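You operate a simulated robot arm through the tools that you are given. There is no shell and no other tool.

Carry out the task below with a simulated robot arm. There is one attempt and no reset: what you move stays moved.

Task
Finish setting the length stop so that it reads 280 MM on the locked bar.
Fine: press the set button, free the slide lock, draw the slide back, lay the bar in the empty slot of the comb.

Only the result counts: the job must be done as asked and must still hold three seconds after the hand-in. Knocking over, shifting, dropping, spilling or breaking anything else fails it.

Robot
A 6-joint arm with a two-finger parallel gripper, fixed in place. Base frame: the origin is on the floor under the middle of its stand, x ahead of it, y to its left, z up; the work surface is at about z = 920. Readings come in mm, rad, newtons and seconds.
With the tool pointing down near the work surface it reaches from about 360 to 760 mm from the base axis. Its first joint turns from -1.152 to 1.152 rad. Payload 2.45 kg.
The tool frame sits at the grasp point between the pads (the TCP): z along the fingers, y along the line on which they close. The tips reach 24 mm beyond it. The gripper opens to 68 mm. The fingers are 17 mm wide and 10 mm thick; the gripper's body (40 by 70 mm) begins 41 mm behind the TCP.
Orientation is told as [roll, pitch, yaw] about the base's x, y, z axes, in that order, counted from this pose: with the fingers straight down and closing along the base's y, the tool's x points along the base's -x, its y along +y and its z along -z.

Tools
- The arm moves only by the tool apply_moves. Its arguments are lists of equal length, an entry for each row: "xyz": the shift along the tool's x, y, z in units of 100 mm (1.0 is 100 mm), a list of three; "angular": the turn, a rotation vector about the tool's x, y, z in units of 45 degrees (1.0 is 45 degrees), a list of three. In form: {"xyz": [[dx, dy, dz], ...], "angular": [[rx, ry, rz], ...]}. A call has 1 to 20 rows; each row is the pose to reach, as a shift and turn from the pose commanded when the call began, along the tool's axes at that moment. "fingers" is the closure, from 0 (fully open) to 1 (shut), set as the call begins (left out, the last holds). A call with a number of a shift or a turn outside -1 to 1 is refused whole. A row lasts 0.2 s, in which the tool goes at most 50 mm and 0.15 rad; a call with a longer step from one row to the next is refused whole, and so is a gripper value outside its range. A pose out of reach is approached as far as the arm can. The call stops where the force on the tool passes 40 N (or 10 N more than at its start, if that is more) or the arm is blocked; 0.2 s more then pass. The fingers move at their own pace (about 108 mm/s each) and stop on an object; they squeeze with about 32 N. The grip force told is the motor's: it shows also when the fingers shut on nothing. Time passes only in rows, and 0.2 s behind the last, so rows that repeat a pose let the fingers close. It gives the time, the measured TCP pose, the force on the tool (base axes), the opening and the grip force at its end, in the units of the frame above (readings bear some noise), with the torque about the TCP (base axes, N m) and any sound that the robot's microphone picked up.
- Cameras (640 x 400 px; columns grow to the right, rows downward): "scene" is fixed at [178, 427.4, 1460.1]; the picture's right is [-0.62, -0.78, 0.00], its down [-0.47, 0.37, -0.80] and it looks along [0.63, -0.50, -0.59] (base axes); focal length 288 px, centre (320, 200). "wrist" rides on the gripper at [84, 11, -75] in the tool frame; the picture's right is [-0.13, 0.99, 0.00], its down [-0.60, -0.08, -0.79] and it looks along [-0.79, -0.10, 0.61] (tool axes); focal length 251 px, centre (320, 200). There is no depth. A picture from a camera that has moved, and an enlarged one, comes with that camera's place and axes in the base frame and with its lens.
- snapshot(camera): a new picture of that camera. The clock stands still meanwhile.
- inspect(camera, box): a new picture of the part [left, top, right, bottom] of that camera's present view, enlarged. The clock stands still meanwhile.
- sign_off(): hands the job in; it is judged then, once.

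Places have to be worked out from the pictures, the camera data and where the tool is seen. Open the gripper and draw the arm clear of the work before you hand the job in, unless the task says otherwise.

The tools are called after "Request:" as name(argument=value, ...) on one line, values as JSON. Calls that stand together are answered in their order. apply_moves: Moves the arm, as the interface text tells. Its arguments: {"type":"object","properties":{"xyz":{"type":"array","items":{"type":"array","items":{"type":"number"}}},"angular":{"type":"array","items":{"type":"array","items":{"type":"number"}}},"fingers":{"type":"number"}},"required":["xyz","angular"]} The other tools are called the same way: snapshot (camera) takes a picture; inspect (camera, box) takes an enlarged picture of a part of a camera's view; sign_off () hands the job in.

At the start:

```text
t: 0.0
ee_pos: [490.9, -111.9, 1263.8]
orientation: [0.001, -0.001, -0.001]
contact_force: [0.1, -0.4, -0.2]
torque: [0.02, 0.02, 0.05]
finger_gap: 68.1
gripper_force: 0.1
```

scene: 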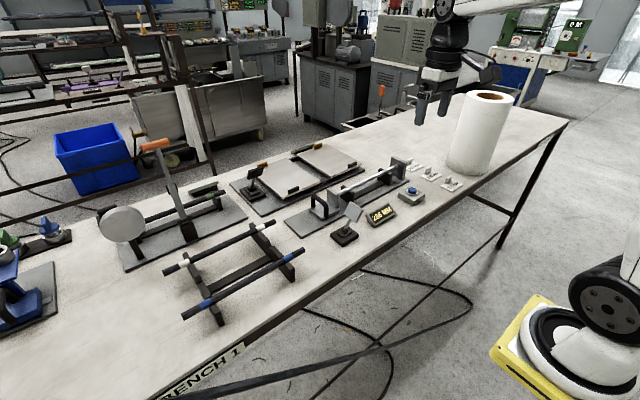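
wrist: 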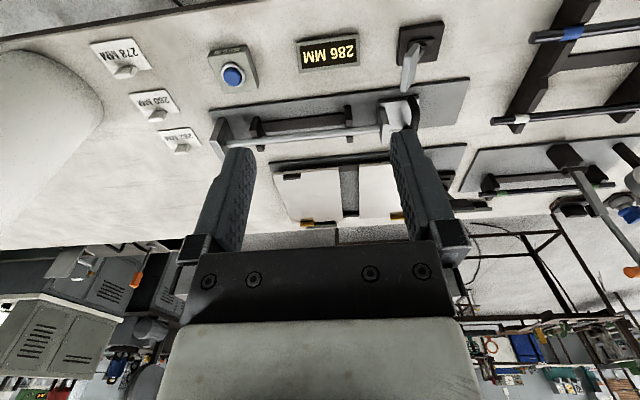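

I'll look closely at the workspace before moving anything. The display reads 286 MM, and the stop, the button and the lever are all near the middle of the bench.

Request:
inspect(camera="scene", box=[280, 140, 480, 265])

Request:
inspect(camera="scene", box=[90, 130, 350, 330])

Request:
inspect(camera="wrist", box=[80, 10, 480, 240])

Request:
inspect(camera="wrist", box=[380, 0, 640, 240])

```text
3.20 times, centred on (380, 202) of scene
camera zoom: at [178.0, 427.4, 1460.1], right [-0.62, -0.78, 0.0], down [-0.47, 0.37, -0.8], along [0.63, -0.5, -0.59], focal length 921 px, centre (128, 192)
```

zoom: 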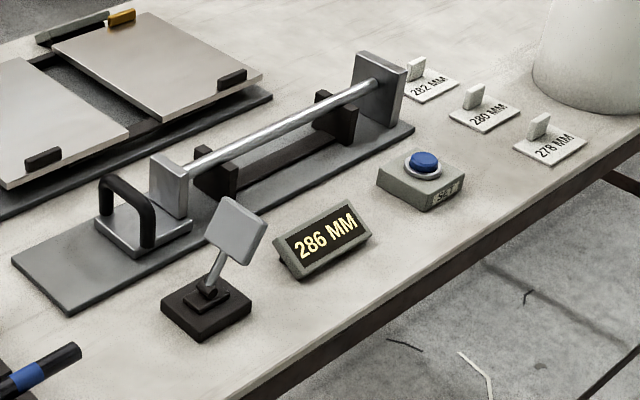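

```text
2.00 times, centred on (220, 230) of scene
camera zoom: at [178.0, 427.4, 1460.1], right [-0.62, -0.78, 0.0], down [-0.47, 0.37, -0.8], along [0.63, -0.5, -0.59], focal length 576 px, centre (520, 140)
```

zoom: 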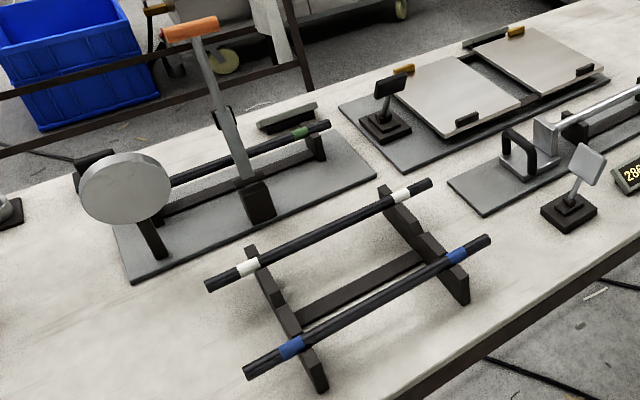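

```text
1.60 times, centred on (280, 125) of wrist
camera zoom: at [407.0, -100.8, 1338.1], right [0.13, 0.99, 0.0], down [0.6, -0.08, 0.79], along [0.79, -0.1, -0.61], focal length 402 px, centre (384, 320)
```

zoom: 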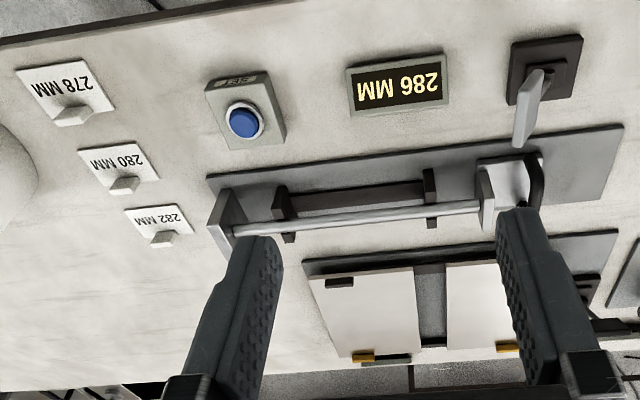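

```text
1.67 times, centred on (510, 120) of wrist
camera zoom: at [407.0, -100.8, 1338.1], right [0.13, 0.99, 0.0], down [0.6, -0.08, 0.79], along [0.79, -0.1, -0.61], focal length 419 px, centre (3, 333)
```

zoom: 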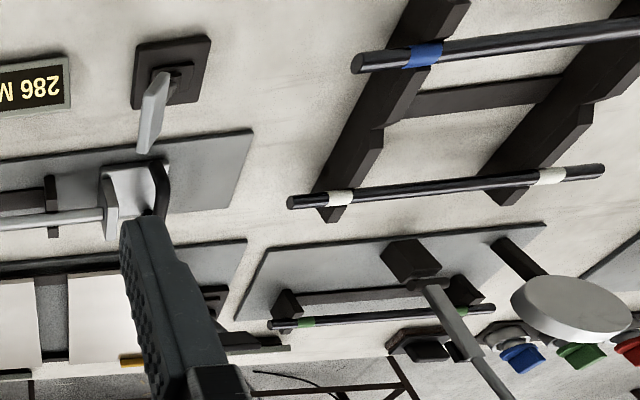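

The display reads 286 MM, and the stop holds a silver bar between the slide jaw and the fixed jaw. The button is near (576, -254). I'll lower the tool over this area for a closer wrist view; the space there is free well above the fixtures.

Request:
apply_moves(xyz=[[0.05, -0.3, 0.33], [0.1, -0.6, 0.66], [0.15, -0.9, 1.0]], angular=[[0, 0, 0], [0, 0, 0], [0, 0, 0]])

Request:
snapshot(camera="wrist")

```text
t: 0.8
ee_pos: [475.5, -202.6, 1163.7]
orientation: [0.0, 0.001, -0.001]
contact_force: [-0.4, 0.0, 0.6]
torque: [0.02, 0.0, 0.02]
finger_gap: 67.9
gripper_force: 0.1
```

```text
taken
camera wrist: at [393.0, -191.3, 1238.7], right [0.13, 0.99, 0.0], down [0.6, -0.08, 0.79], along [0.79, -0.1, -0.61], focal length 251 px, centre (320, 200)
```

wrist: 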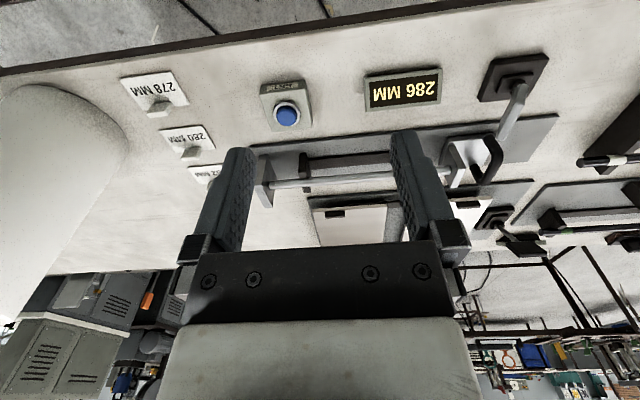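

Request:
inspect(camera="wrist", box=[110, 60, 320, 190])

Request:
inspect(camera="wrist", box=[350, 30, 590, 190])

Request:
inspect(camera="scene", box=[395, 145, 475, 200])

Request:
inspect(camera="scene", box=[280, 150, 420, 250])

```text
3.05 times, centred on (215, 125) of wrist
camera zoom: at [393.0, -191.3, 1238.7], right [0.13, 0.99, 0.0], down [0.6, -0.08, 0.79], along [0.79, -0.1, -0.61], focal length 766 px, centre (640, 429)
```

zoom: 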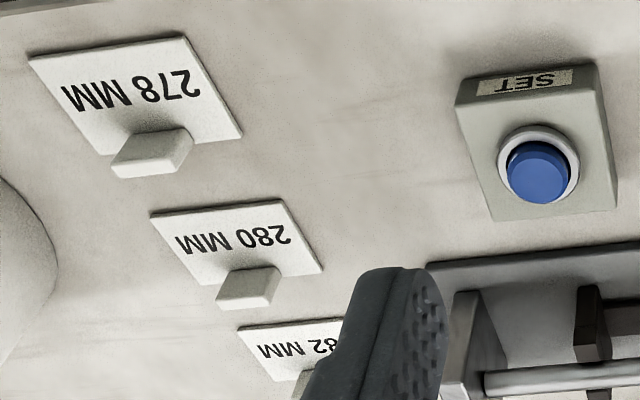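

```text
2.50 times, centred on (470, 110) of wrist
camera zoom: at [393.0, -191.3, 1238.7], right [0.13, 0.99, 0.0], down [0.6, -0.08, 0.79], along [0.79, -0.1, -0.61], focal length 629 px, centre (-55, 425)
```

zoom: 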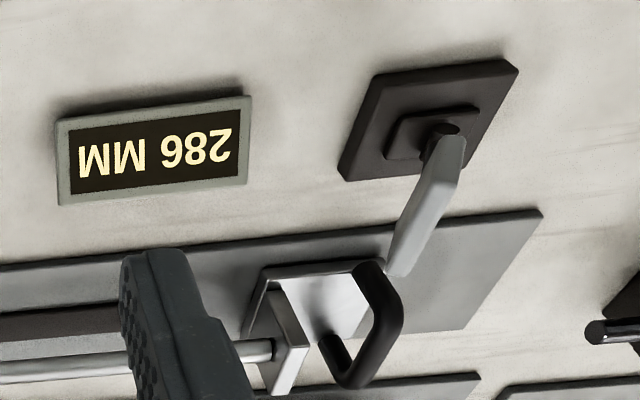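

```text
7.27 times, centred on (435, 172) of scene
camera zoom: at [178.0, 427.4, 1460.1], right [-0.62, -0.78, 0.0], down [-0.47, 0.37, -0.8], along [0.63, -0.5, -0.59], focal length 2094 px, centre (-516, 400)
```

zoom: 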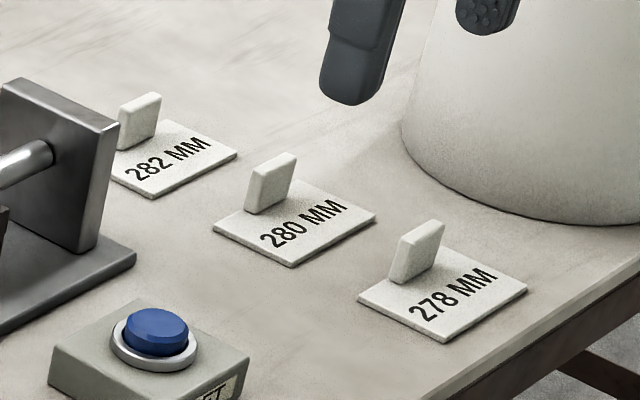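

```text
4.00 times, centred on (350, 200) of scene
camera zoom: at [178.0, 427.4, 1460.1], right [-0.62, -0.78, 0.0], down [-0.47, 0.37, -0.8], along [0.63, -0.5, -0.59], focal length 1152 px, centre (200, 200)
```

zoom: 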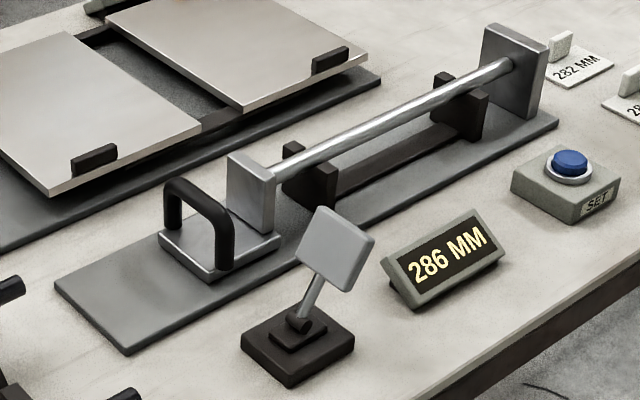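

The bar is seated between the jaws, the display reads 286 MM, and the SET button is at about (577, -256) with its top near z = 955. Next I'll go above the button with the fingers closing, to press it once and see how the display responds.

Request:
apply_moves(xyz=[[-0.25, -0.14, 0.2], [-0.5, -0.27, 0.4], [-0.75, -0.4, 0.6], [-1.0, -0.54, 0.8], [-1.0, -0.54, 0.8]], angular=[[0, 0, 0], [0, 0, 0], [0, 0, 0], [0, 0, 0], [0, 0, 0]], fingers=1)

Request:
snapshot(camera="wrist")

Request:
snapshot(camera="scene")

```text
t: 2.0
ee_pos: [575.1, -255.4, 1082.6]
orientation: [0.0, 0.002, 0.001]
contact_force: [0.1, -0.8, 0.2]
torque: [0.03, 0.01, -0.05]
finger_gap: 0.0
gripper_force: 23.7
```

```text
taken
camera wrist: at [491.4, -244.3, 1158.7], right [0.13, 0.99, 0.0], down [0.6, -0.08, 0.79], along [0.79, -0.1, -0.61], focal length 251 px, centre (320, 200)
```

wrist: 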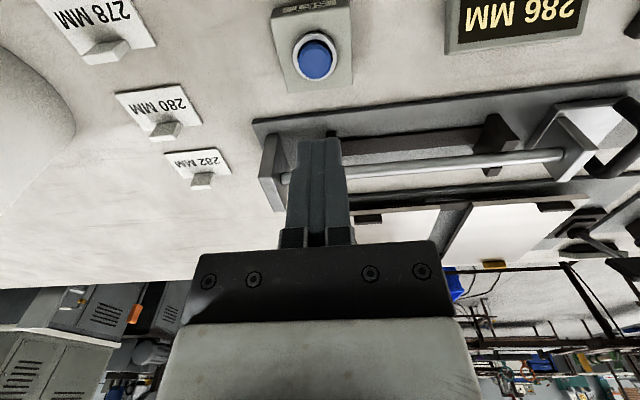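

```text
taken
```

scene: 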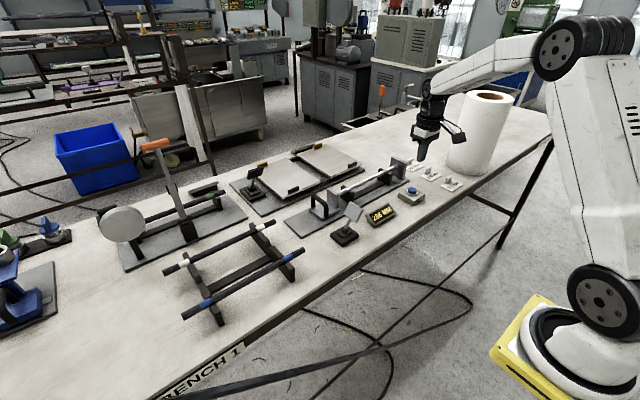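

The button now appears at about (578, -258). I'll zoom in on it and on the parts of the stop to judge heights before pressing.

Request:
inspect(camera="wrist", box=[260, 0, 380, 100])

Request:
inspect(camera="scene", box=[380, 150, 460, 215])

Request:
inspect(camera="wrist", box=[80, 60, 260, 200])

```text
4.00 times, centred on (320, 50) of wrist
camera zoom: at [491.4, -244.3, 1158.7], right [0.13, 0.99, 0.0], down [0.6, -0.08, 0.79], along [0.79, -0.1, -0.61], focal length 1006 px, centre (320, 800)
```

zoom: 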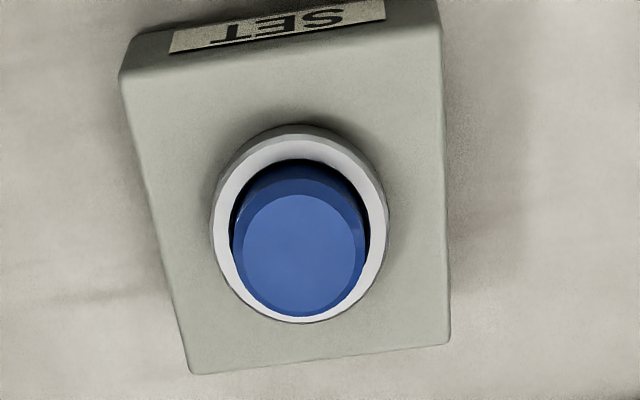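

```text
6.15 times, centred on (420, 182) of scene
camera zoom: at [178.0, 427.4, 1460.1], right [-0.62, -0.78, 0.0], down [-0.47, 0.37, -0.8], along [0.63, -0.5, -0.59], focal length 1772 px, centre (-295, 308)
```

zoom: 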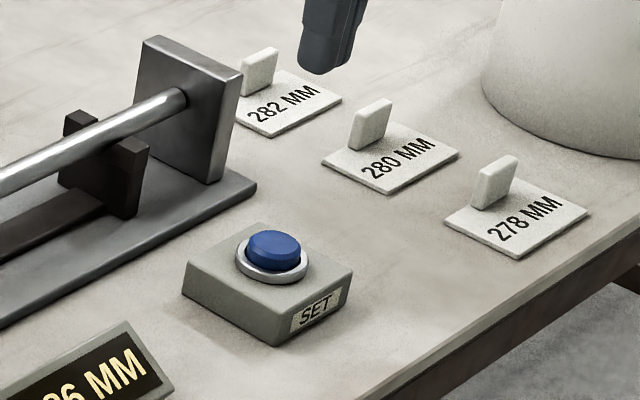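

```text
2.86 times, centred on (170, 130) of wrist
camera zoom: at [491.4, -244.3, 1158.7], right [0.13, 0.99, 0.0], down [0.6, -0.08, 0.79], along [0.79, -0.1, -0.61], focal length 718 px, centre (749, 400)
```

zoom: 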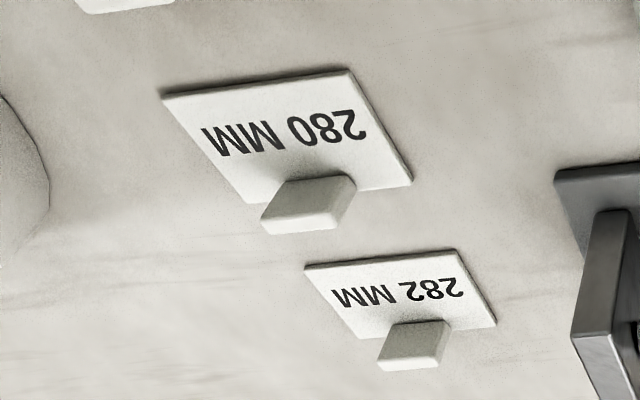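

The button top is estimated at about (581, -259), z ≈ 951. I'll descend to roughly 10 mm above it and check the alignment.

Request:
apply_moves(xyz=[[-0.06, -0.04, 0.35], [-0.06, -0.04, 0.65], [-0.06, -0.04, 0.9], [-0.06, -0.04, 0.96]], angular=[[0, 0, 0], [0, 0, 0], [0, 0, 0], [0, 0, 0]])

Request:
inspect(camera="scene", box=[360, 150, 460, 230])

```text
t: 3.0
ee_pos: [580.4, -259.7, 985.9]
orientation: [0.0, 0.001, 0.0]
contact_force: [-0.7, 0.2, 0.1]
torque: [0.0, 0.0, -0.04]
finger_gap: 0.0
gripper_force: 23.4
```

```text
5.00 times, centred on (410, 190) of scene
camera zoom: at [178.0, 427.4, 1460.1], right [-0.62, -0.78, 0.0], down [-0.47, 0.37, -0.8], along [0.63, -0.5, -0.59], focal length 1439 px, centre (-130, 250)
```

zoom: 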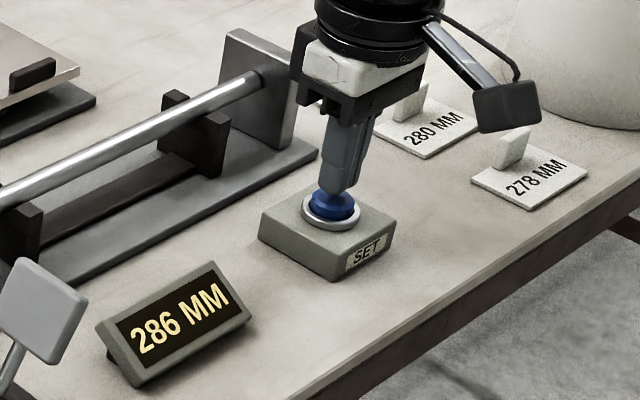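

The fingertip is centred over the button cap, and the display still reads 286 MM. I'll press down in small steps, watching the force and listening for a click.

Request:
apply_moves(xyz=[[0, 0, 0.05], [0, 0, 0.08], [0, 0, 0.1], [0, 0, 0.12], [0, 0, 0.13], [0, 0, 0.14]], angular=[[0, 0, 0], [0, 0, 0], [0, 0, 0], [0, 0, 0], [0, 0, 0], [0, 0, 0]])

Request:
inspect(camera="scene", box=[360, 150, 460, 230])

```text
t: 4.4
ee_pos: [581.6, -259.6, 973.3]
orientation: [-0.002, -0.002, 0.002]
contact_force: [-0.2, -2.3, 5.5]
torque: [-0.1, 0.02, 0.01]
finger_gap: 0.4
gripper_force: 23.9
heard: click
```

```text
5.00 times, centred on (410, 190) of scene
camera zoom: at [177.9, 427.3, 1460.2], right [-0.62, -0.78, 0.0], down [-0.47, 0.37, -0.8], along [0.63, -0.5, -0.59], focal length 1439 px, centre (-130, 250)
```

zoom: 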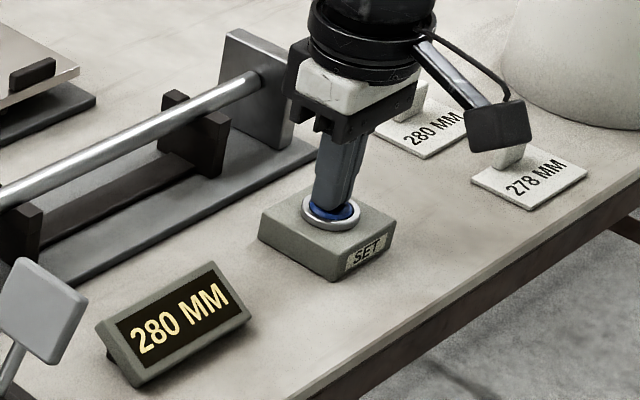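

One click was heard and the display now reads 280 MM. I'll lift off the button and check that the reading holds.

Request:
apply_moves(xyz=[[0, 0, -0.2], [0, 0, -0.6], [0, 0, -1.0], [0, 0, -1.0]], angular=[[0, 0, 0], [0, 0, 0], [0, 0, 0], [0, 0, 0]])

Request:
inspect(camera="scene", box=[280, 140, 480, 265])

Request:
inspect(camera="wrist", box=[420, 0, 640, 140])

```text
t: 5.4
ee_pos: [581.8, -258.3, 1074.3]
orientation: [-0.002, 0.0, -0.001]
contact_force: [-0.1, -1.3, -0.3]
torque: [0.04, 0.01, -0.04]
finger_gap: 0.2
gripper_force: 23.7
```

```text
3.20 times, centred on (380, 202) of scene
camera zoom: at [178.0, 427.4, 1460.1], right [-0.62, -0.78, 0.0], down [-0.47, 0.37, -0.8], along [0.63, -0.5, -0.59], focal length 921 px, centre (128, 192)
```

zoom: 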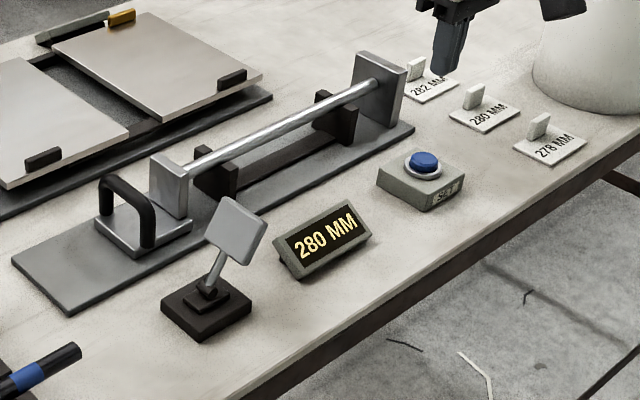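

```text
2.86 times, centred on (530, 70) of wrist
camera zoom: at [498.3, -247.5, 1149.0], right [0.13, 0.99, 0.0], down [0.6, -0.08, 0.79], along [0.79, -0.1, -0.61], focal length 718 px, centre (-280, 571)
```

zoom: 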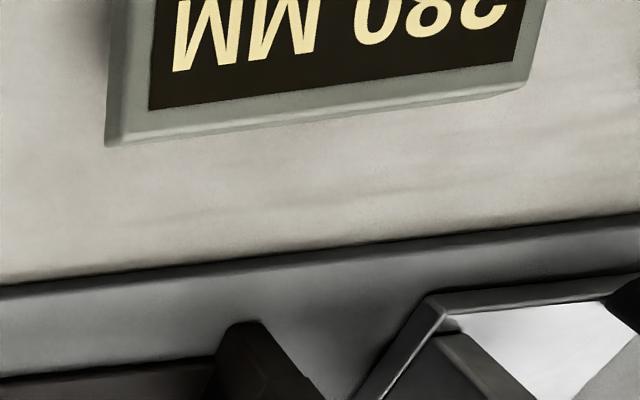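

After release the display holds 280 MM, and the bar is still locked. Next is the slide lock: the grey paddle lever, with its pivot near (579, 25, 940) and paddle centre near (579, -4, 995), leaning toward -y. I'll move back along the robot side for a closer look at the lever and slide.

Request:
apply_moves(xyz=[[0.27, 0.33, -0.1], [0.54, 0.66, -0.2], [0.8, 1.0, -0.3]], angular=[[0, 0, 0], [0, 0, 0], [0, 0, 0]])

Request:
apply_moves(xyz=[[0.05, 0.4, -0.1], [0.1, 0.8, -0.2], [0.2, 1.0, -0.2]], angular=[[0, 0, 0], [0, 0, 0], [0, 0, 0]])

Request:
snapshot(camera="wrist")

```text
t: 6.2
ee_pos: [501.3, -160.0, 1102.7]
orientation: [-0.001, 0.002, 0.0]
contact_force: [0.4, -0.2, 0.4]
torque: [0.03, 0.01, 0.04]
finger_gap: 0.0
gripper_force: 23.8
```

```text
t: 7.0
ee_pos: [482.4, -59.5, 1121.3]
orientation: [-0.001, 0.0, 0.001]
contact_force: [-0.6, 0.0, 0.1]
torque: [-0.01, 0.01, 0.0]
finger_gap: 0.0
gripper_force: 23.7
```

```text
taken
camera wrist: at [398.7, -48.4, 1197.2], right [0.13, 0.99, 0.0], down [0.6, -0.08, 0.79], along [0.79, -0.1, -0.61], focal length 251 px, centre (320, 200)
```

wrist: 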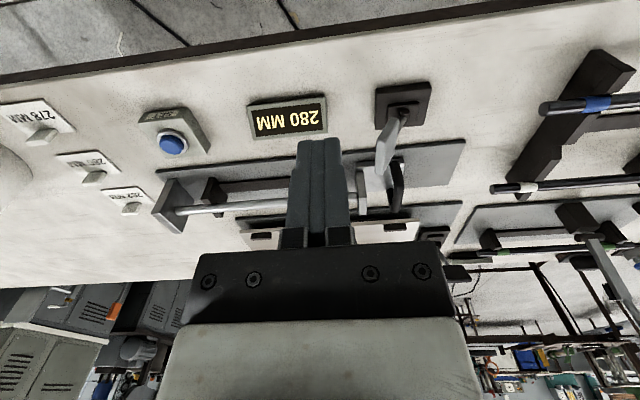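

Request:
inspect(camera="wrist", box=[340, 70, 480, 230])

Request:
inspect(camera="scene", box=[280, 170, 380, 250])

Request:
inspect(camera="wrist", box=[140, 130, 300, 260])

Request:
inspect(camera="wrist", box=[460, 30, 640, 210])

```text
2.50 times, centred on (410, 150) of wrist
camera zoom: at [398.7, -48.4, 1197.2], right [0.13, 0.99, 0.0], down [0.6, -0.08, 0.79], along [0.79, -0.1, -0.61], focal length 629 px, centre (95, 325)
```

zoom: 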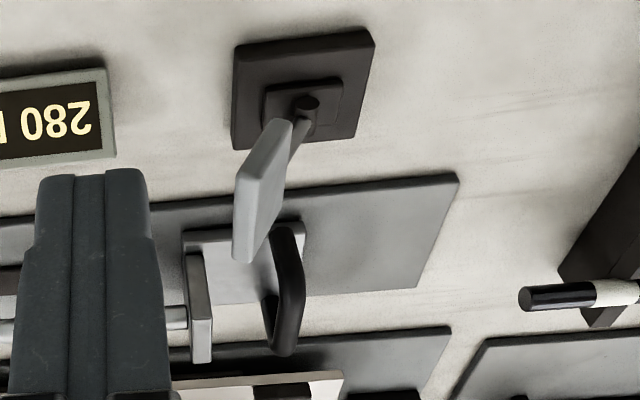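

```text
5.00 times, centred on (330, 210) of scene
camera zoom: at [178.0, 427.4, 1460.1], right [-0.62, -0.78, 0.0], down [-0.47, 0.37, -0.8], along [0.63, -0.5, -0.59], focal length 1439 px, centre (270, 150)
```

zoom: 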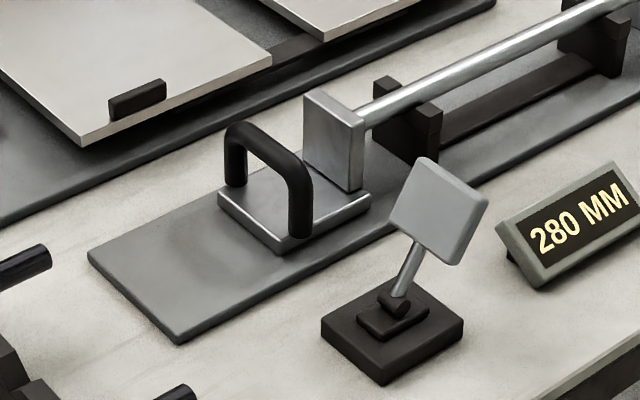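

```text
3.08 times, centred on (220, 195) of wrist
camera zoom: at [398.7, -48.4, 1197.2], right [0.13, 0.99, 0.0], down [0.6, -0.08, 0.79], along [0.79, -0.1, -0.61], focal length 774 px, centre (628, 215)
```

zoom: 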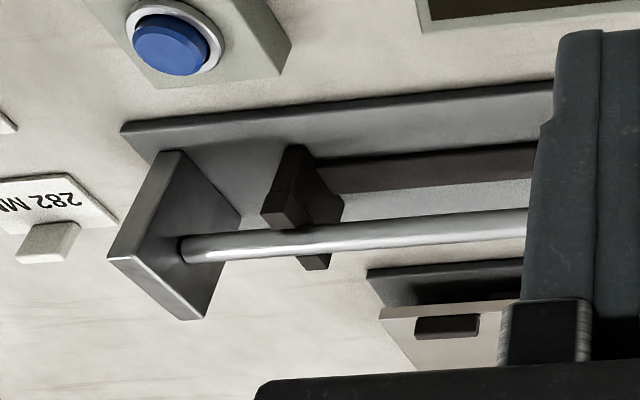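

```text
2.22 times, centred on (550, 120) of wrist
camera zoom: at [398.7, -48.4, 1197.2], right [0.13, 0.99, 0.0], down [0.6, -0.08, 0.79], along [0.79, -0.1, -0.61], focal length 559 px, centre (-191, 378)
```

zoom: 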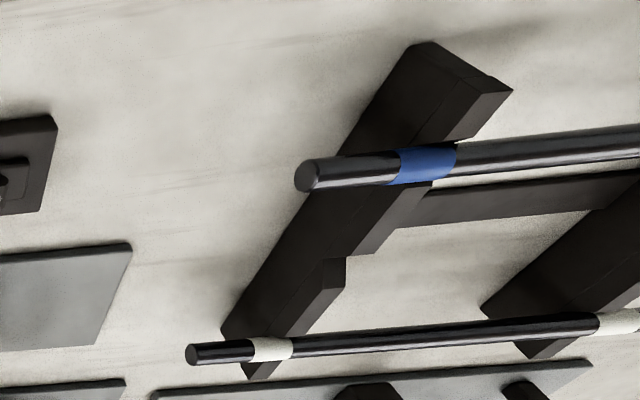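

The lever pivots about an x-axis at (579, 26, 942), and the paddle centre is at (579, -2, 994), leaning toward -y. I'll bring the closed fingers down on its -y side at y ≈ -50, ready to sweep it toward +y.

Request:
apply_moves(xyz=[[-0.4, 0.04, 0.0], [-0.8, 0.08, 0.0], [-0.966, 0.09, 0.3], [-0.966, 0.09, 0.7], [-0.966, 0.09, 1.0]], angular=[[0, 0, 0], [0, 0, 0], [0, 0, 0], [0, 0, 0], [0, 0, 0]], fingers=1)

Request:
inspect(camera="scene", box=[280, 150, 400, 250])

```text
t: 8.2
ee_pos: [576.8, -51.2, 1021.7]
orientation: [0.001, 0.0, 0.0]
contact_force: [-0.5, -0.3, -0.6]
torque: [-0.01, -0.01, 0.04]
finger_gap: 0.1
gripper_force: 24.0
```

```text
4.00 times, centred on (340, 200) of scene
camera zoom: at [178.1, 427.4, 1460.1], right [-0.62, -0.78, 0.0], down [-0.47, 0.37, -0.8], along [0.63, -0.5, -0.59], focal length 1152 px, centre (240, 200)
```

zoom: 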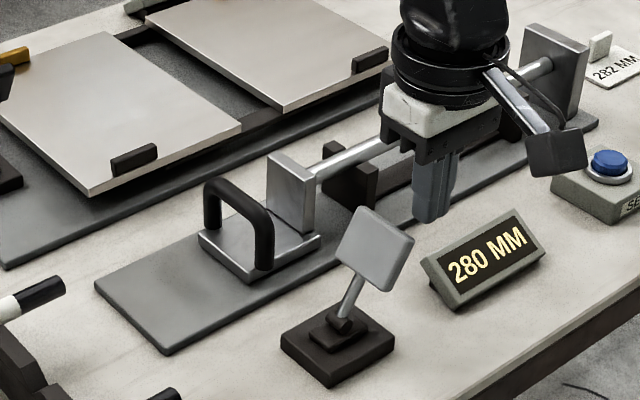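

The fingertips are beside the paddle on its -y side. I'll drop 10 mm and sweep gently toward +y to swing the lever over.

Request:
apply_moves(xyz=[[0, 0, 0.1], [0, 0.1, 0.1], [0, 0.2, 0.1], [0, 0.28, 0.1], [0, 0.36, 0.1], [0, 0.44, 0.1], [0, 0.52, 0.1], [0, 0.6, 0.1], [0, 0.68, 0.1], [0, 0.76, 0.1], [0, 0.82, 0.1]], angular=[[0, 0, 0], [0, 0, 0], [0, 0, 0], [0, 0, 0], [0, 0, 0], [0, 0, 0], [0, 0, 0], [0, 0, 0], [0, 0, 0], [0, 0, 0], [0, 0, 0]])

Request:
inspect(camera="scene", box=[280, 150, 400, 250])

```text
t: 9.6
ee_pos: [578.8, -11.0, 1019.0]
orientation: [-0.004, -0.006, 0.0]
contact_force: [-2.8, -2.4, 5.9]
torque: [0.06, 0.06, 0.04]
finger_gap: 0.0
gripper_force: 23.5
stopped in row 6: the force on the tool passed its limit at 45 N (the readings are from after the stop); the commanded pose is now the measured one
```

```text
4.00 times, centred on (340, 200) of scene
camera zoom: at [177.8, 427.3, 1460.2], right [-0.62, -0.78, 0.0], down [-0.47, 0.37, -0.8], along [0.63, -0.5, -0.59], focal length 1152 px, centre (240, 200)
```

zoom: 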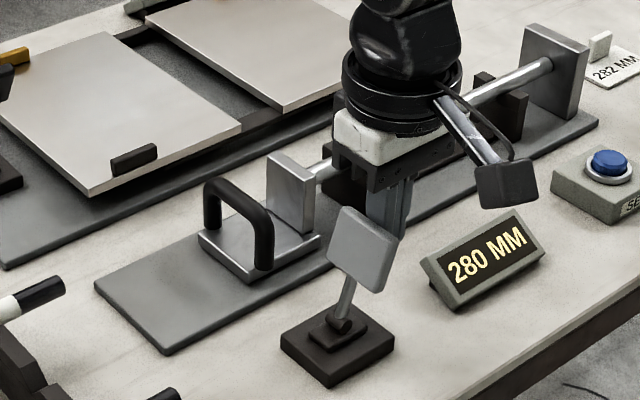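

The sweep stopped on force after the lever had turned partway; its paddle has moved roughly 10 mm. The force has since relaxed, so I'll look closely before pushing further.

Request:
inspect(camera="scene", box=[330, 180, 400, 250])

Request:
snapshot(camera="wrist")

```text
5.71 times, centred on (365, 215) of scene
camera zoom: at [177.8, 427.3, 1460.2], right [-0.62, -0.78, 0.0], down [-0.47, 0.37, -0.8], along [0.63, -0.5, -0.59], focal length 1645 px, centre (63, 114)
```

zoom: 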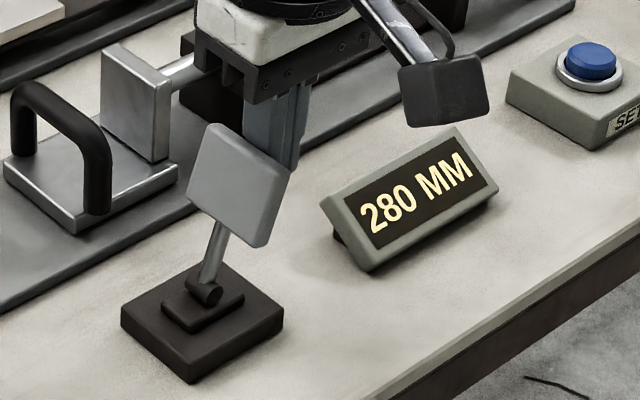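

```text
taken
camera wrist: at [495.3, -0.2, 1093.0], right [0.13, 0.99, 0.0], down [0.6, -0.08, 0.8], along [0.79, -0.1, -0.6], focal length 251 px, centre (320, 200)
```

wrist: 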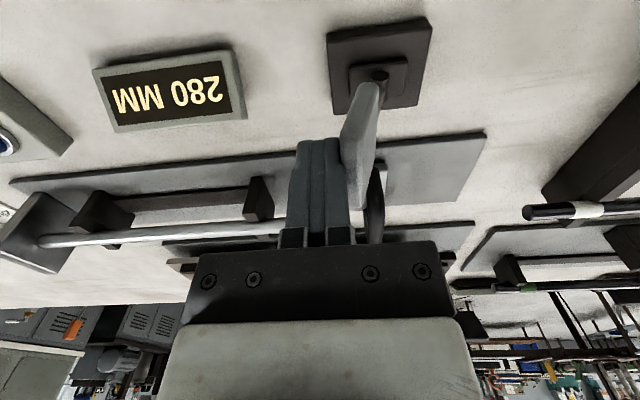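

The lever has turned partway and stayed there, with the finger still against it. I'll continue pushing toward +y with smaller, slower steps.

Request:
apply_moves(xyz=[[0, 0.03, 0], [0, 0.06, 0], [0, 0.09, 0], [0, 0.12, 0], [0, 0.15, 0], [0, 0.18, 0], [0, 0.21, 0], [0, 0.24, 0], [0, 0.27, 0], [0, 0.3, 0]], angular=[[0, 0, 0], [0, 0, 0], [0, 0, 0], [0, 0, 0], [0, 0, 0], [0, 0, 0], [0, 0, 0], [0, 0, 0], [0, 0, 0], [0, 0, 0]])

Request:
inspect(camera="scene", box=[330, 180, 400, 250])

```text
t: 10.4
ee_pos: [580.4, -2.8, 1021.7]
orientation: [-0.003, -0.012, -0.002]
contact_force: [-2.4, -0.5, 6.2]
torque: [0.07, 0.06, 0.05]
finger_gap: 0.0
gripper_force: 23.5
stopped in row 4: the force on the tool passed its limit at 42 N (the readings are from after the stop); the commanded pose is now the measured one
```

```text
5.71 times, centred on (365, 215) of scene
camera zoom: at [177.8, 427.3, 1460.2], right [-0.62, -0.78, 0.0], down [-0.47, 0.37, -0.8], along [0.63, -0.5, -0.59], focal length 1645 px, centre (63, 114)
```

zoom: 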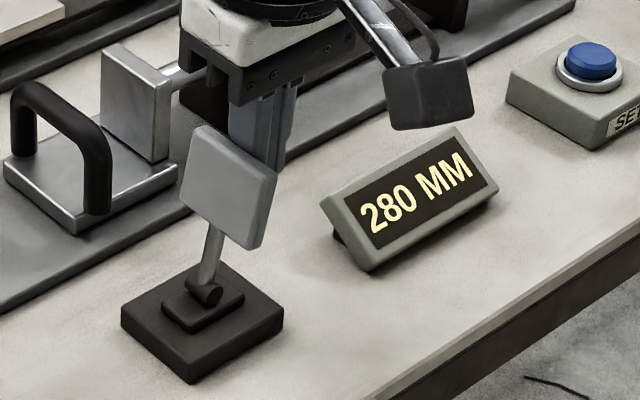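

The lever is turning steadily against noticeable resistance and is now closer to upright. I'll raise the contact point for better leverage, correct the small pitch drift, and keep pushing in finer steps.

Request:
apply_moves(xyz=[[0, -0.03, -0.08], [0, 0.02, -0.08], [0, 0.04, -0.08], [0, 0.06, -0.08], [0, 0.08, -0.08], [0, 0.1, -0.08], [0, 0.12, -0.08], [0, 0.14, -0.08], [0, 0.16, -0.08], [0, 0.18, -0.08], [0, 0.2, -0.08], [0, 0.22, -0.08], [0, 0.24, -0.08], [0, 0.26, -0.08], [0, 0.28, -0.08], [0, 0.3, -0.08]], angular=[[0, 0.015, 0], [0, 0.015, 0], [0, 0.015, 0], [0, 0.015, 0], [0, 0.015, 0], [0, 0.015, 0], [0, 0.015, 0], [0, 0.015, 0], [0, 0.015, 0], [0, 0.015, 0], [0, 0.015, 0], [0, 0.015, 0], [0, 0.015, 0], [0, 0.015, 0], [0, 0.015, 0], [0, 0.015, 0]])

Request:
inspect(camera="scene", box=[330, 180, 400, 250])

```text
t: 13.8
ee_pos: [580.8, 27.5, 1027.9]
orientation: [-0.002, 0.0, -0.001]
contact_force: [0.0, 0.5, 0.9]
torque: [0.0, 0.01, -0.03]
finger_gap: 0.0
gripper_force: 23.6
```

```text
5.71 times, centred on (365, 215) of scene
camera zoom: at [178.0, 427.4, 1460.1], right [-0.62, -0.78, 0.0], down [-0.47, 0.37, -0.8], along [0.63, -0.5, -0.59], focal length 1645 px, centre (63, 114)
```

zoom: 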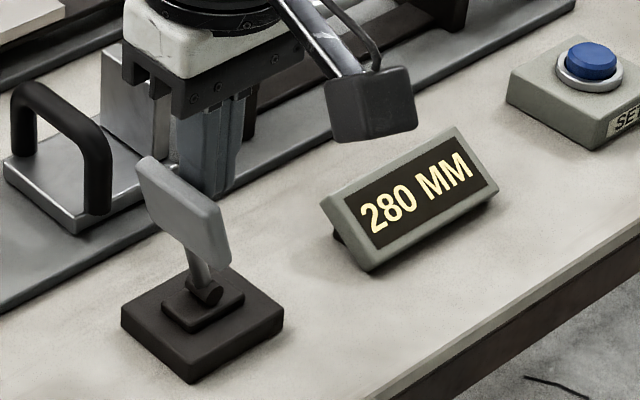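

The lever has passed upright and now leans slightly toward +y (about 13°), with no click yet. I'll keep pushing a bit lower on the paddle until it reaches its other end.

Request:
apply_moves(xyz=[[0, 0.02, 0.02], [0, 0.04, 0.04], [0, 0.06, 0.06], [0, 0.08, 0.08], [0, 0.1, 0.1], [0, 0.12, 0.1], [0, 0.14, 0.1], [0, 0.16, 0.1], [0, 0.18, 0.1], [0, 0.2, 0.1], [0, 0.22, 0.1], [0, 0.24, 0.1]], angular=[[0, 0, 0], [0, 0, 0], [0, 0, 0], [0, 0, 0], [0, 0, 0], [0, 0, 0], [0, 0, 0], [0, 0, 0], [0, 0, 0], [0, 0, 0], [0, 0, 0], [0, 0, 0]])

Request:
inspect(camera="scene", box=[330, 180, 400, 250])

```text
t: 15.7
ee_pos: [579.9, 38.1, 1017.1]
orientation: [-0.011, 0.002, -0.005]
contact_force: [-1.2, -10.4, 3.9]
torque: [-0.19, 0.03, 0.02]
finger_gap: 0.0
gripper_force: 23.6
stopped in row 9: the force on the tool passed its limit at 42 N (the readings are from after the stop); the commanded pose is now the measured one
```

```text
5.71 times, centred on (365, 215) of scene
camera zoom: at [177.9, 427.1, 1460.3], right [-0.62, -0.78, 0.0], down [-0.47, 0.37, -0.8], along [0.63, -0.5, -0.59], focal length 1645 px, centre (63, 114)
```

zoom: 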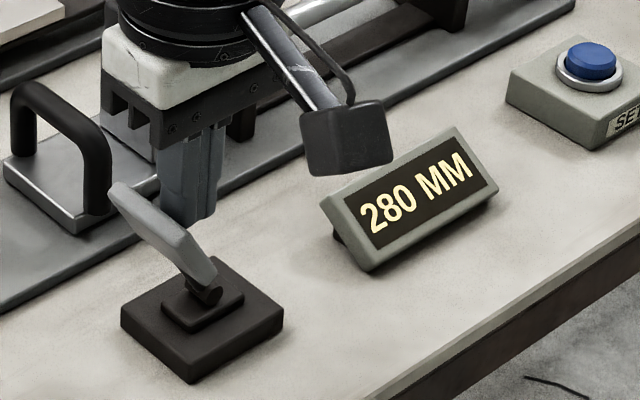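

The lever now leans about 28° toward +y, mirroring its starting lean, and it met a firm end stop. I'll back off toward -y, rise clear and correct the small tilt, then check that the lever stays put.

Request:
apply_moves(xyz=[[0, -0.15, 0.0], [0, -0.3, -0.1], [0.2, -0.35, -0.45], [0.5, -0.35, -0.7], [0.8, -0.35, -0.9]], angular=[[-0.014, 0, -0.006], [-0.014, 0, -0.006], [-0.014, 0, -0.006], [-0.014, 0, -0.006], [-0.014, 0, -0.006]], fingers=0)

Request:
snapshot(camera="wrist")

Request:
inspect(camera="scene", box=[270, 150, 400, 250])

```text
t: 16.9
ee_pos: [500.4, 7.6, 1108.1]
orientation: [0.002, 0.003, 0.001]
contact_force: [-0.1, 0.2, 0.8]
torque: [0.02, 0.01, 0.02]
finger_gap: 67.9
gripper_force: 0.1
```

```text
taken
camera wrist: at [416.1, 18.0, 1183.5], right [0.13, 0.99, 0.0], down [0.61, -0.08, 0.79], along [0.79, -0.1, -0.61], focal length 251 px, centre (320, 200)
```

wrist: 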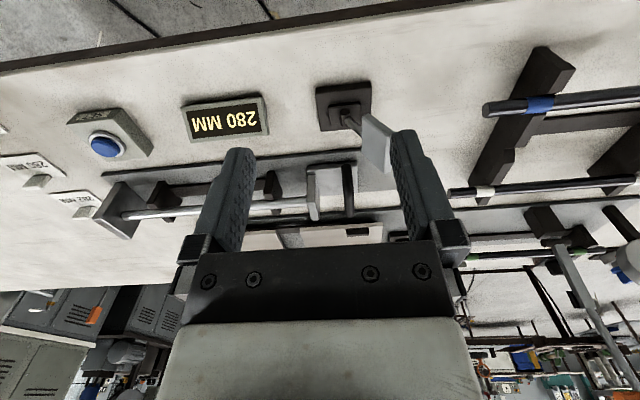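

```text
4.00 times, centred on (335, 200) of scene
camera zoom: at [178.0, 427.4, 1460.1], right [-0.62, -0.78, 0.0], down [-0.47, 0.37, -0.8], along [0.63, -0.5, -0.59], focal length 1152 px, centre (260, 200)
```

zoom: 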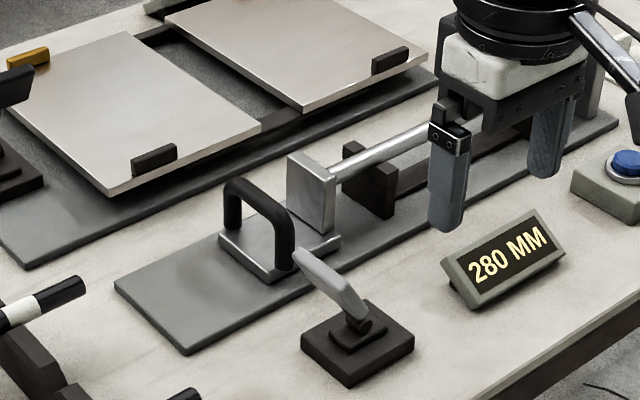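

The lever stays leaning toward +y and the display still reads 280 MM. Next I'll zoom in on the slide handle to place it precisely.

Request:
inspect(camera="wrist", box=[270, 120, 410, 240])

Request:
inspect(camera="scene", box=[295, 170, 375, 230])

```text
3.33 times, centred on (340, 180) of wrist
camera zoom: at [416.1, 18.0, 1183.5], right [0.13, 0.99, 0.0], down [0.61, -0.08, 0.79], along [0.79, -0.1, -0.61], focal length 838 px, centre (253, 267)
```

zoom: 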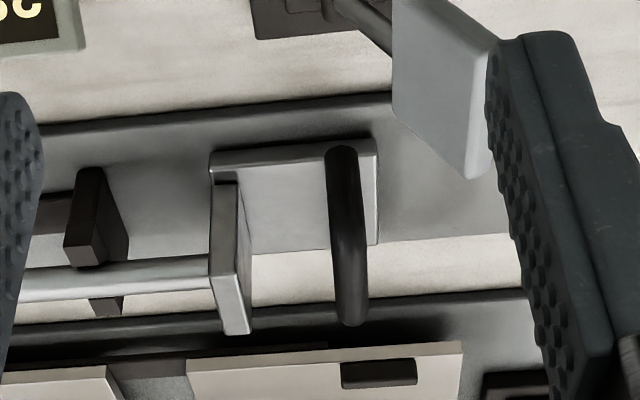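

```text
6.67 times, centred on (335, 200) of scene
camera zoom: at [178.0, 427.4, 1460.1], right [-0.62, -0.78, 0.0], down [-0.47, 0.37, -0.8], along [0.63, -0.5, -0.59], focal length 1919 px, centre (220, 200)
```

zoom: 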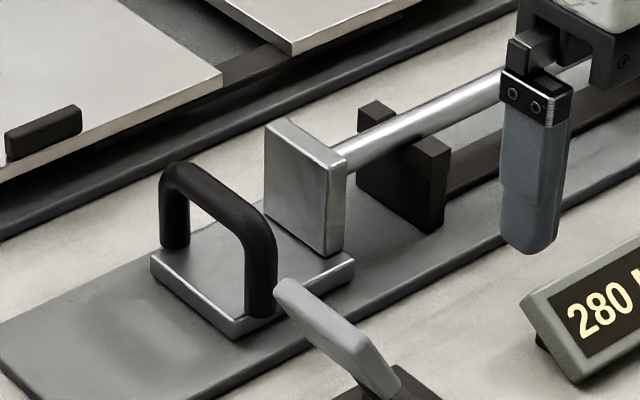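

The handle's top bar runs along x at about (690, 22, 978), with the jaw roughly 40 mm away on its -y side. I'll set the gripper to a partial opening of about 37 mm so the -y finger clears the jaw, and move above the handle.

Request:
apply_moves(xyz=[[-0.45, 0.05, 0], [-0.9, 0.1, 0], [-1.0, 0.1, 0]], angular=[[0, 0, 0], [0, 0, 0], [0, 0, 0]], fingers=0.45)

Request:
apply_moves(xyz=[[-0.45, 0.05, 0.1], [-0.9, 0.05, 0.2], [-0.9, 0.05, 0.4], [-0.9, 0.05, 0.5]], angular=[[0, 0, 0], [0, 0, 0], [0, 0, 0], [0, 0, 0]])

Request:
inspect(camera="scene", box=[270, 130, 400, 230])

Request:
snapshot(camera="wrist")

```text
t: 17.7
ee_pos: [599.8, 16.2, 1107.1]
orientation: [0.001, 0.001, 0.001]
contact_force: [-0.5, 0.3, 0.3]
torque: [-0.01, -0.02, 0.02]
finger_gap: 37.4
gripper_force: 0.0
```

```text
t: 18.7
ee_pos: [688.9, 20.9, 1058.8]
orientation: [0.0, 0.002, 0.002]
contact_force: [0.2, 0.3, -0.1]
torque: [-0.02, 0.0, -0.02]
finger_gap: 37.4
gripper_force: 0.2
```

```text
4.00 times, centred on (335, 180) of scene
camera zoom: at [178.0, 427.4, 1460.1], right [-0.62, -0.78, 0.0], down [-0.47, 0.37, -0.8], along [0.63, -0.5, -0.59], focal length 1152 px, centre (260, 280)
```

zoom: 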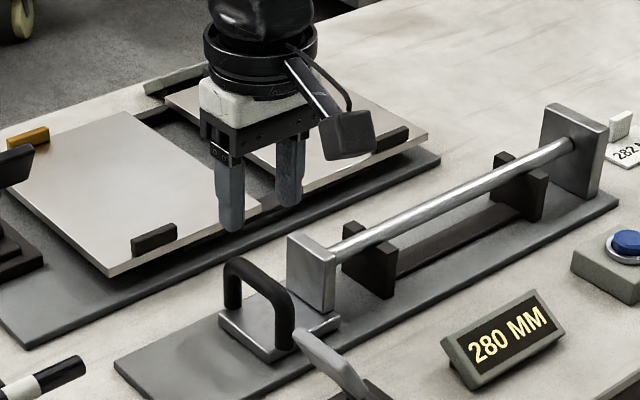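

```text
taken
camera wrist: at [606.7, 31.5, 1133.3], right [0.13, 0.99, 0.0], down [0.61, -0.08, 0.79], along [0.79, -0.1, -0.61], focal length 251 px, centre (320, 200)
```

wrist: 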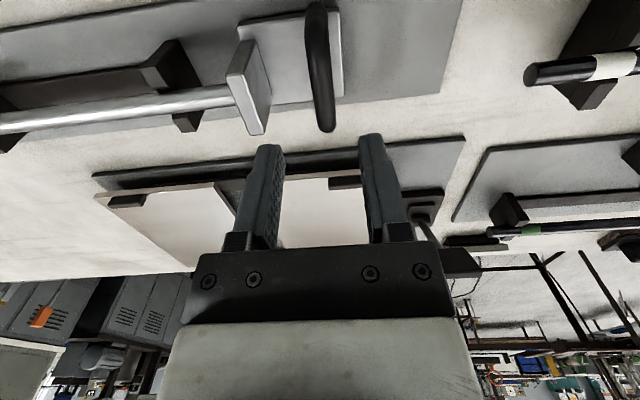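

The handle bar is at y ≈ 24, and the fingers will straddle it with clearance to the jaw. I'll descend in steps to TCP z ≈ 988.

Request:
apply_moves(xyz=[[0, 0.03, 0.25], [0, 0.03, 0.45], [0, 0.03, 0.58], [0, 0.03, 0.66], [0, 0.03, 0.71]], angular=[[0, 0, 0], [0, 0, 0], [0, 0, 0], [0, 0, 0], [0, 0, 0]])

Request:
inspect(camera="scene", box=[270, 140, 400, 240])

Request:
snapshot(camera="wrist")

```text
t: 19.9
ee_pos: [690.7, 22.8, 987.2]
orientation: [0.002, 0.002, 0.002]
contact_force: [-0.6, 0.4, 0.1]
torque: [0.03, 0.01, -0.04]
finger_gap: 37.5
gripper_force: 0.0
```

```text
4.00 times, centred on (335, 190) of scene
camera zoom: at [178.0, 427.4, 1460.1], right [-0.62, -0.78, 0.0], down [-0.47, 0.37, -0.8], along [0.63, -0.5, -0.59], focal length 1152 px, centre (260, 240)
```

zoom: 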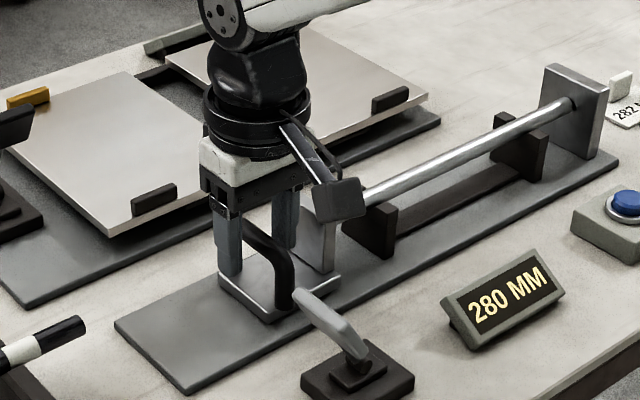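

```text
taken
camera wrist: at [606.9, 34.3, 1062.5], right [0.13, 0.99, 0.0], down [0.61, -0.08, 0.79], along [0.79, -0.1, -0.61], focal length 251 px, centre (320, 200)
```

wrist: 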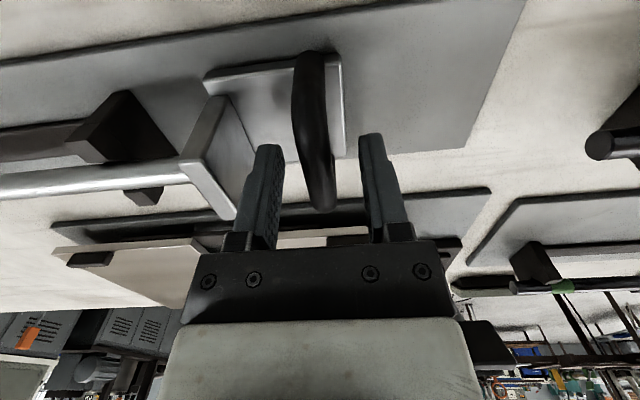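

The fingers straddle the handle without contact. I'll narrow the gap to about 20 mm and draw the slide back in +y with slow steps, watching the force.

Request:
apply_moves(xyz=[[0, 0, 0], [0, 0, 0], [0, 0.05, 0], [0, 0.1, 0], [0, 0.15, 0], [0, 0.2, 0], [0, 0.25, 0], [0, 0.3, 0]], angular=[[0, 0, 0], [0, 0, 0], [0, 0, 0], [0, 0, 0], [0, 0, 0], [0, 0, 0], [0, 0, 0], [0, 0, 0]], fingers=0.7)

Request:
inspect(camera="scene", box=[270, 140, 400, 240])

```text
t: 21.7
ee_pos: [690.3, 53.4, 987.4]
orientation: [0.002, 0.002, 0.002]
contact_force: [-0.9, -2.5, -0.2]
torque: [-0.02, 0.0, -0.01]
finger_gap: 22.5
gripper_force: 1.7
```

```text
4.00 times, centred on (335, 190) of scene
camera zoom: at [178.0, 427.3, 1460.2], right [-0.62, -0.78, 0.0], down [-0.47, 0.37, -0.8], along [0.63, -0.5, -0.59], focal length 1152 px, centre (260, 240)
```

zoom: 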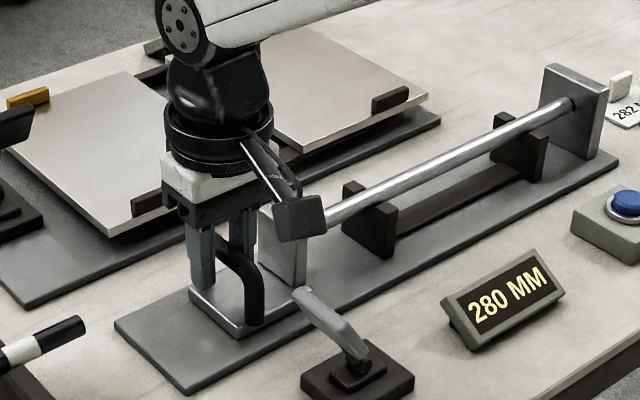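

The slide is free and moving with light force (about 2.5 N), the bar stayed in place, and the display still shows 280 MM. I'll draw it further back, by up to another 35 mm.

Request:
apply_moves(xyz=[[0, 0.05, 0], [0, 0.1, 0], [0, 0.15, 0], [0, 0.2, 0], [0, 0.25, 0], [0, 0.3, 0], [0, 0.35, 0]], angular=[[0, 0, 0], [0, 0, 0], [0, 0, 0], [0, 0, 0], [0, 0, 0], [0, 0, 0], [0, 0, 0]])

Request:
inspect(camera="scene", box=[270, 140, 400, 240])

Request:
snapshot(camera="wrist")

```text
t: 23.3
ee_pos: [690.0, 89.1, 987.8]
orientation: [0.002, 0.002, 0.001]
contact_force: [-0.5, -2.9, 0.1]
torque: [-0.01, -0.02, -0.01]
finger_gap: 22.6
gripper_force: 1.3
```

```text
4.00 times, centred on (335, 190) of scene
camera zoom: at [178.0, 427.3, 1460.2], right [-0.62, -0.78, 0.0], down [-0.47, 0.37, -0.8], along [0.63, -0.5, -0.59], focal length 1152 px, centre (260, 240)
```

zoom: 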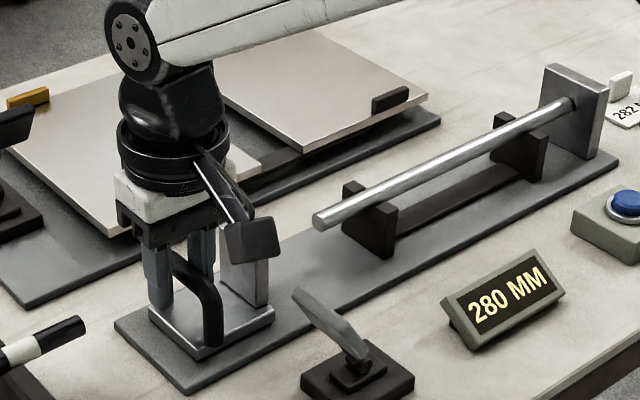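

```text
taken
camera wrist: at [607.6, 99.6, 1062.3], right [0.13, 0.99, 0.0], down [0.61, -0.08, 0.79], along [0.79, -0.1, -0.61], focal length 251 px, centre (320, 200)
```

wrist: 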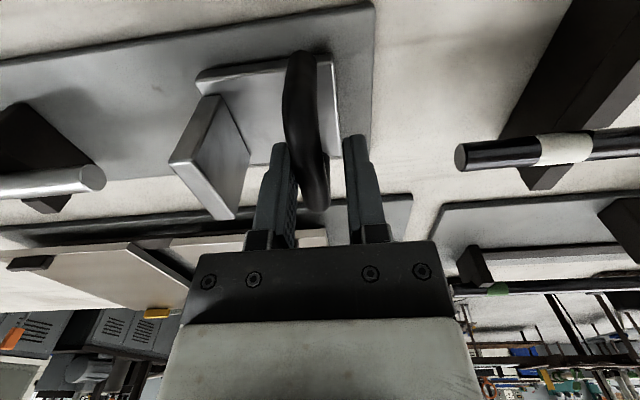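

The slide is now about 62 mm back, well clear of the bar end, and the bar rests on its two supports. I'll draw it a little further in small steps to see whether it has a back stop.

Request:
apply_moves(xyz=[[0, 0.03, 0], [0, 0.06, 0], [0, 0.09, 0], [0, 0.12, 0]], angular=[[0, 0, 0], [0, 0, 0], [0, 0, 0], [0, 0, 0]])

Request:
inspect(camera="scene", box=[270, 140, 400, 240])

```text
t: 24.3
ee_pos: [690.7, 99.8, 987.1]
orientation: [0.001, 0.001, 0.0]
contact_force: [0.4, -4.6, 1.1]
torque: [-0.05, 0.0, 0.02]
finger_gap: 24.0
gripper_force: 1.9
```

```text
4.00 times, centred on (335, 190) of scene
camera zoom: at [178.0, 427.2, 1460.2], right [-0.62, -0.78, 0.0], down [-0.47, 0.37, -0.8], along [0.63, -0.5, -0.59], focal length 1152 px, centre (260, 240)
```

zoom: 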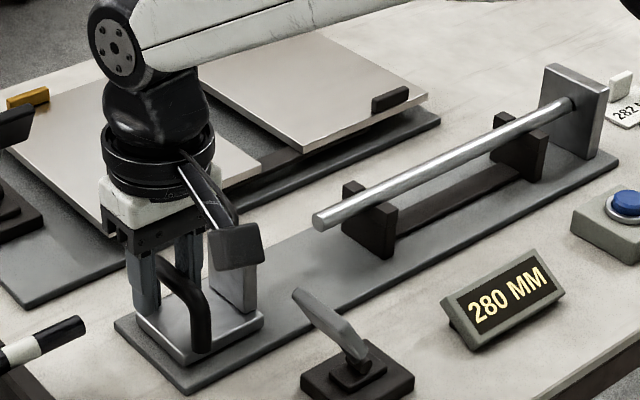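

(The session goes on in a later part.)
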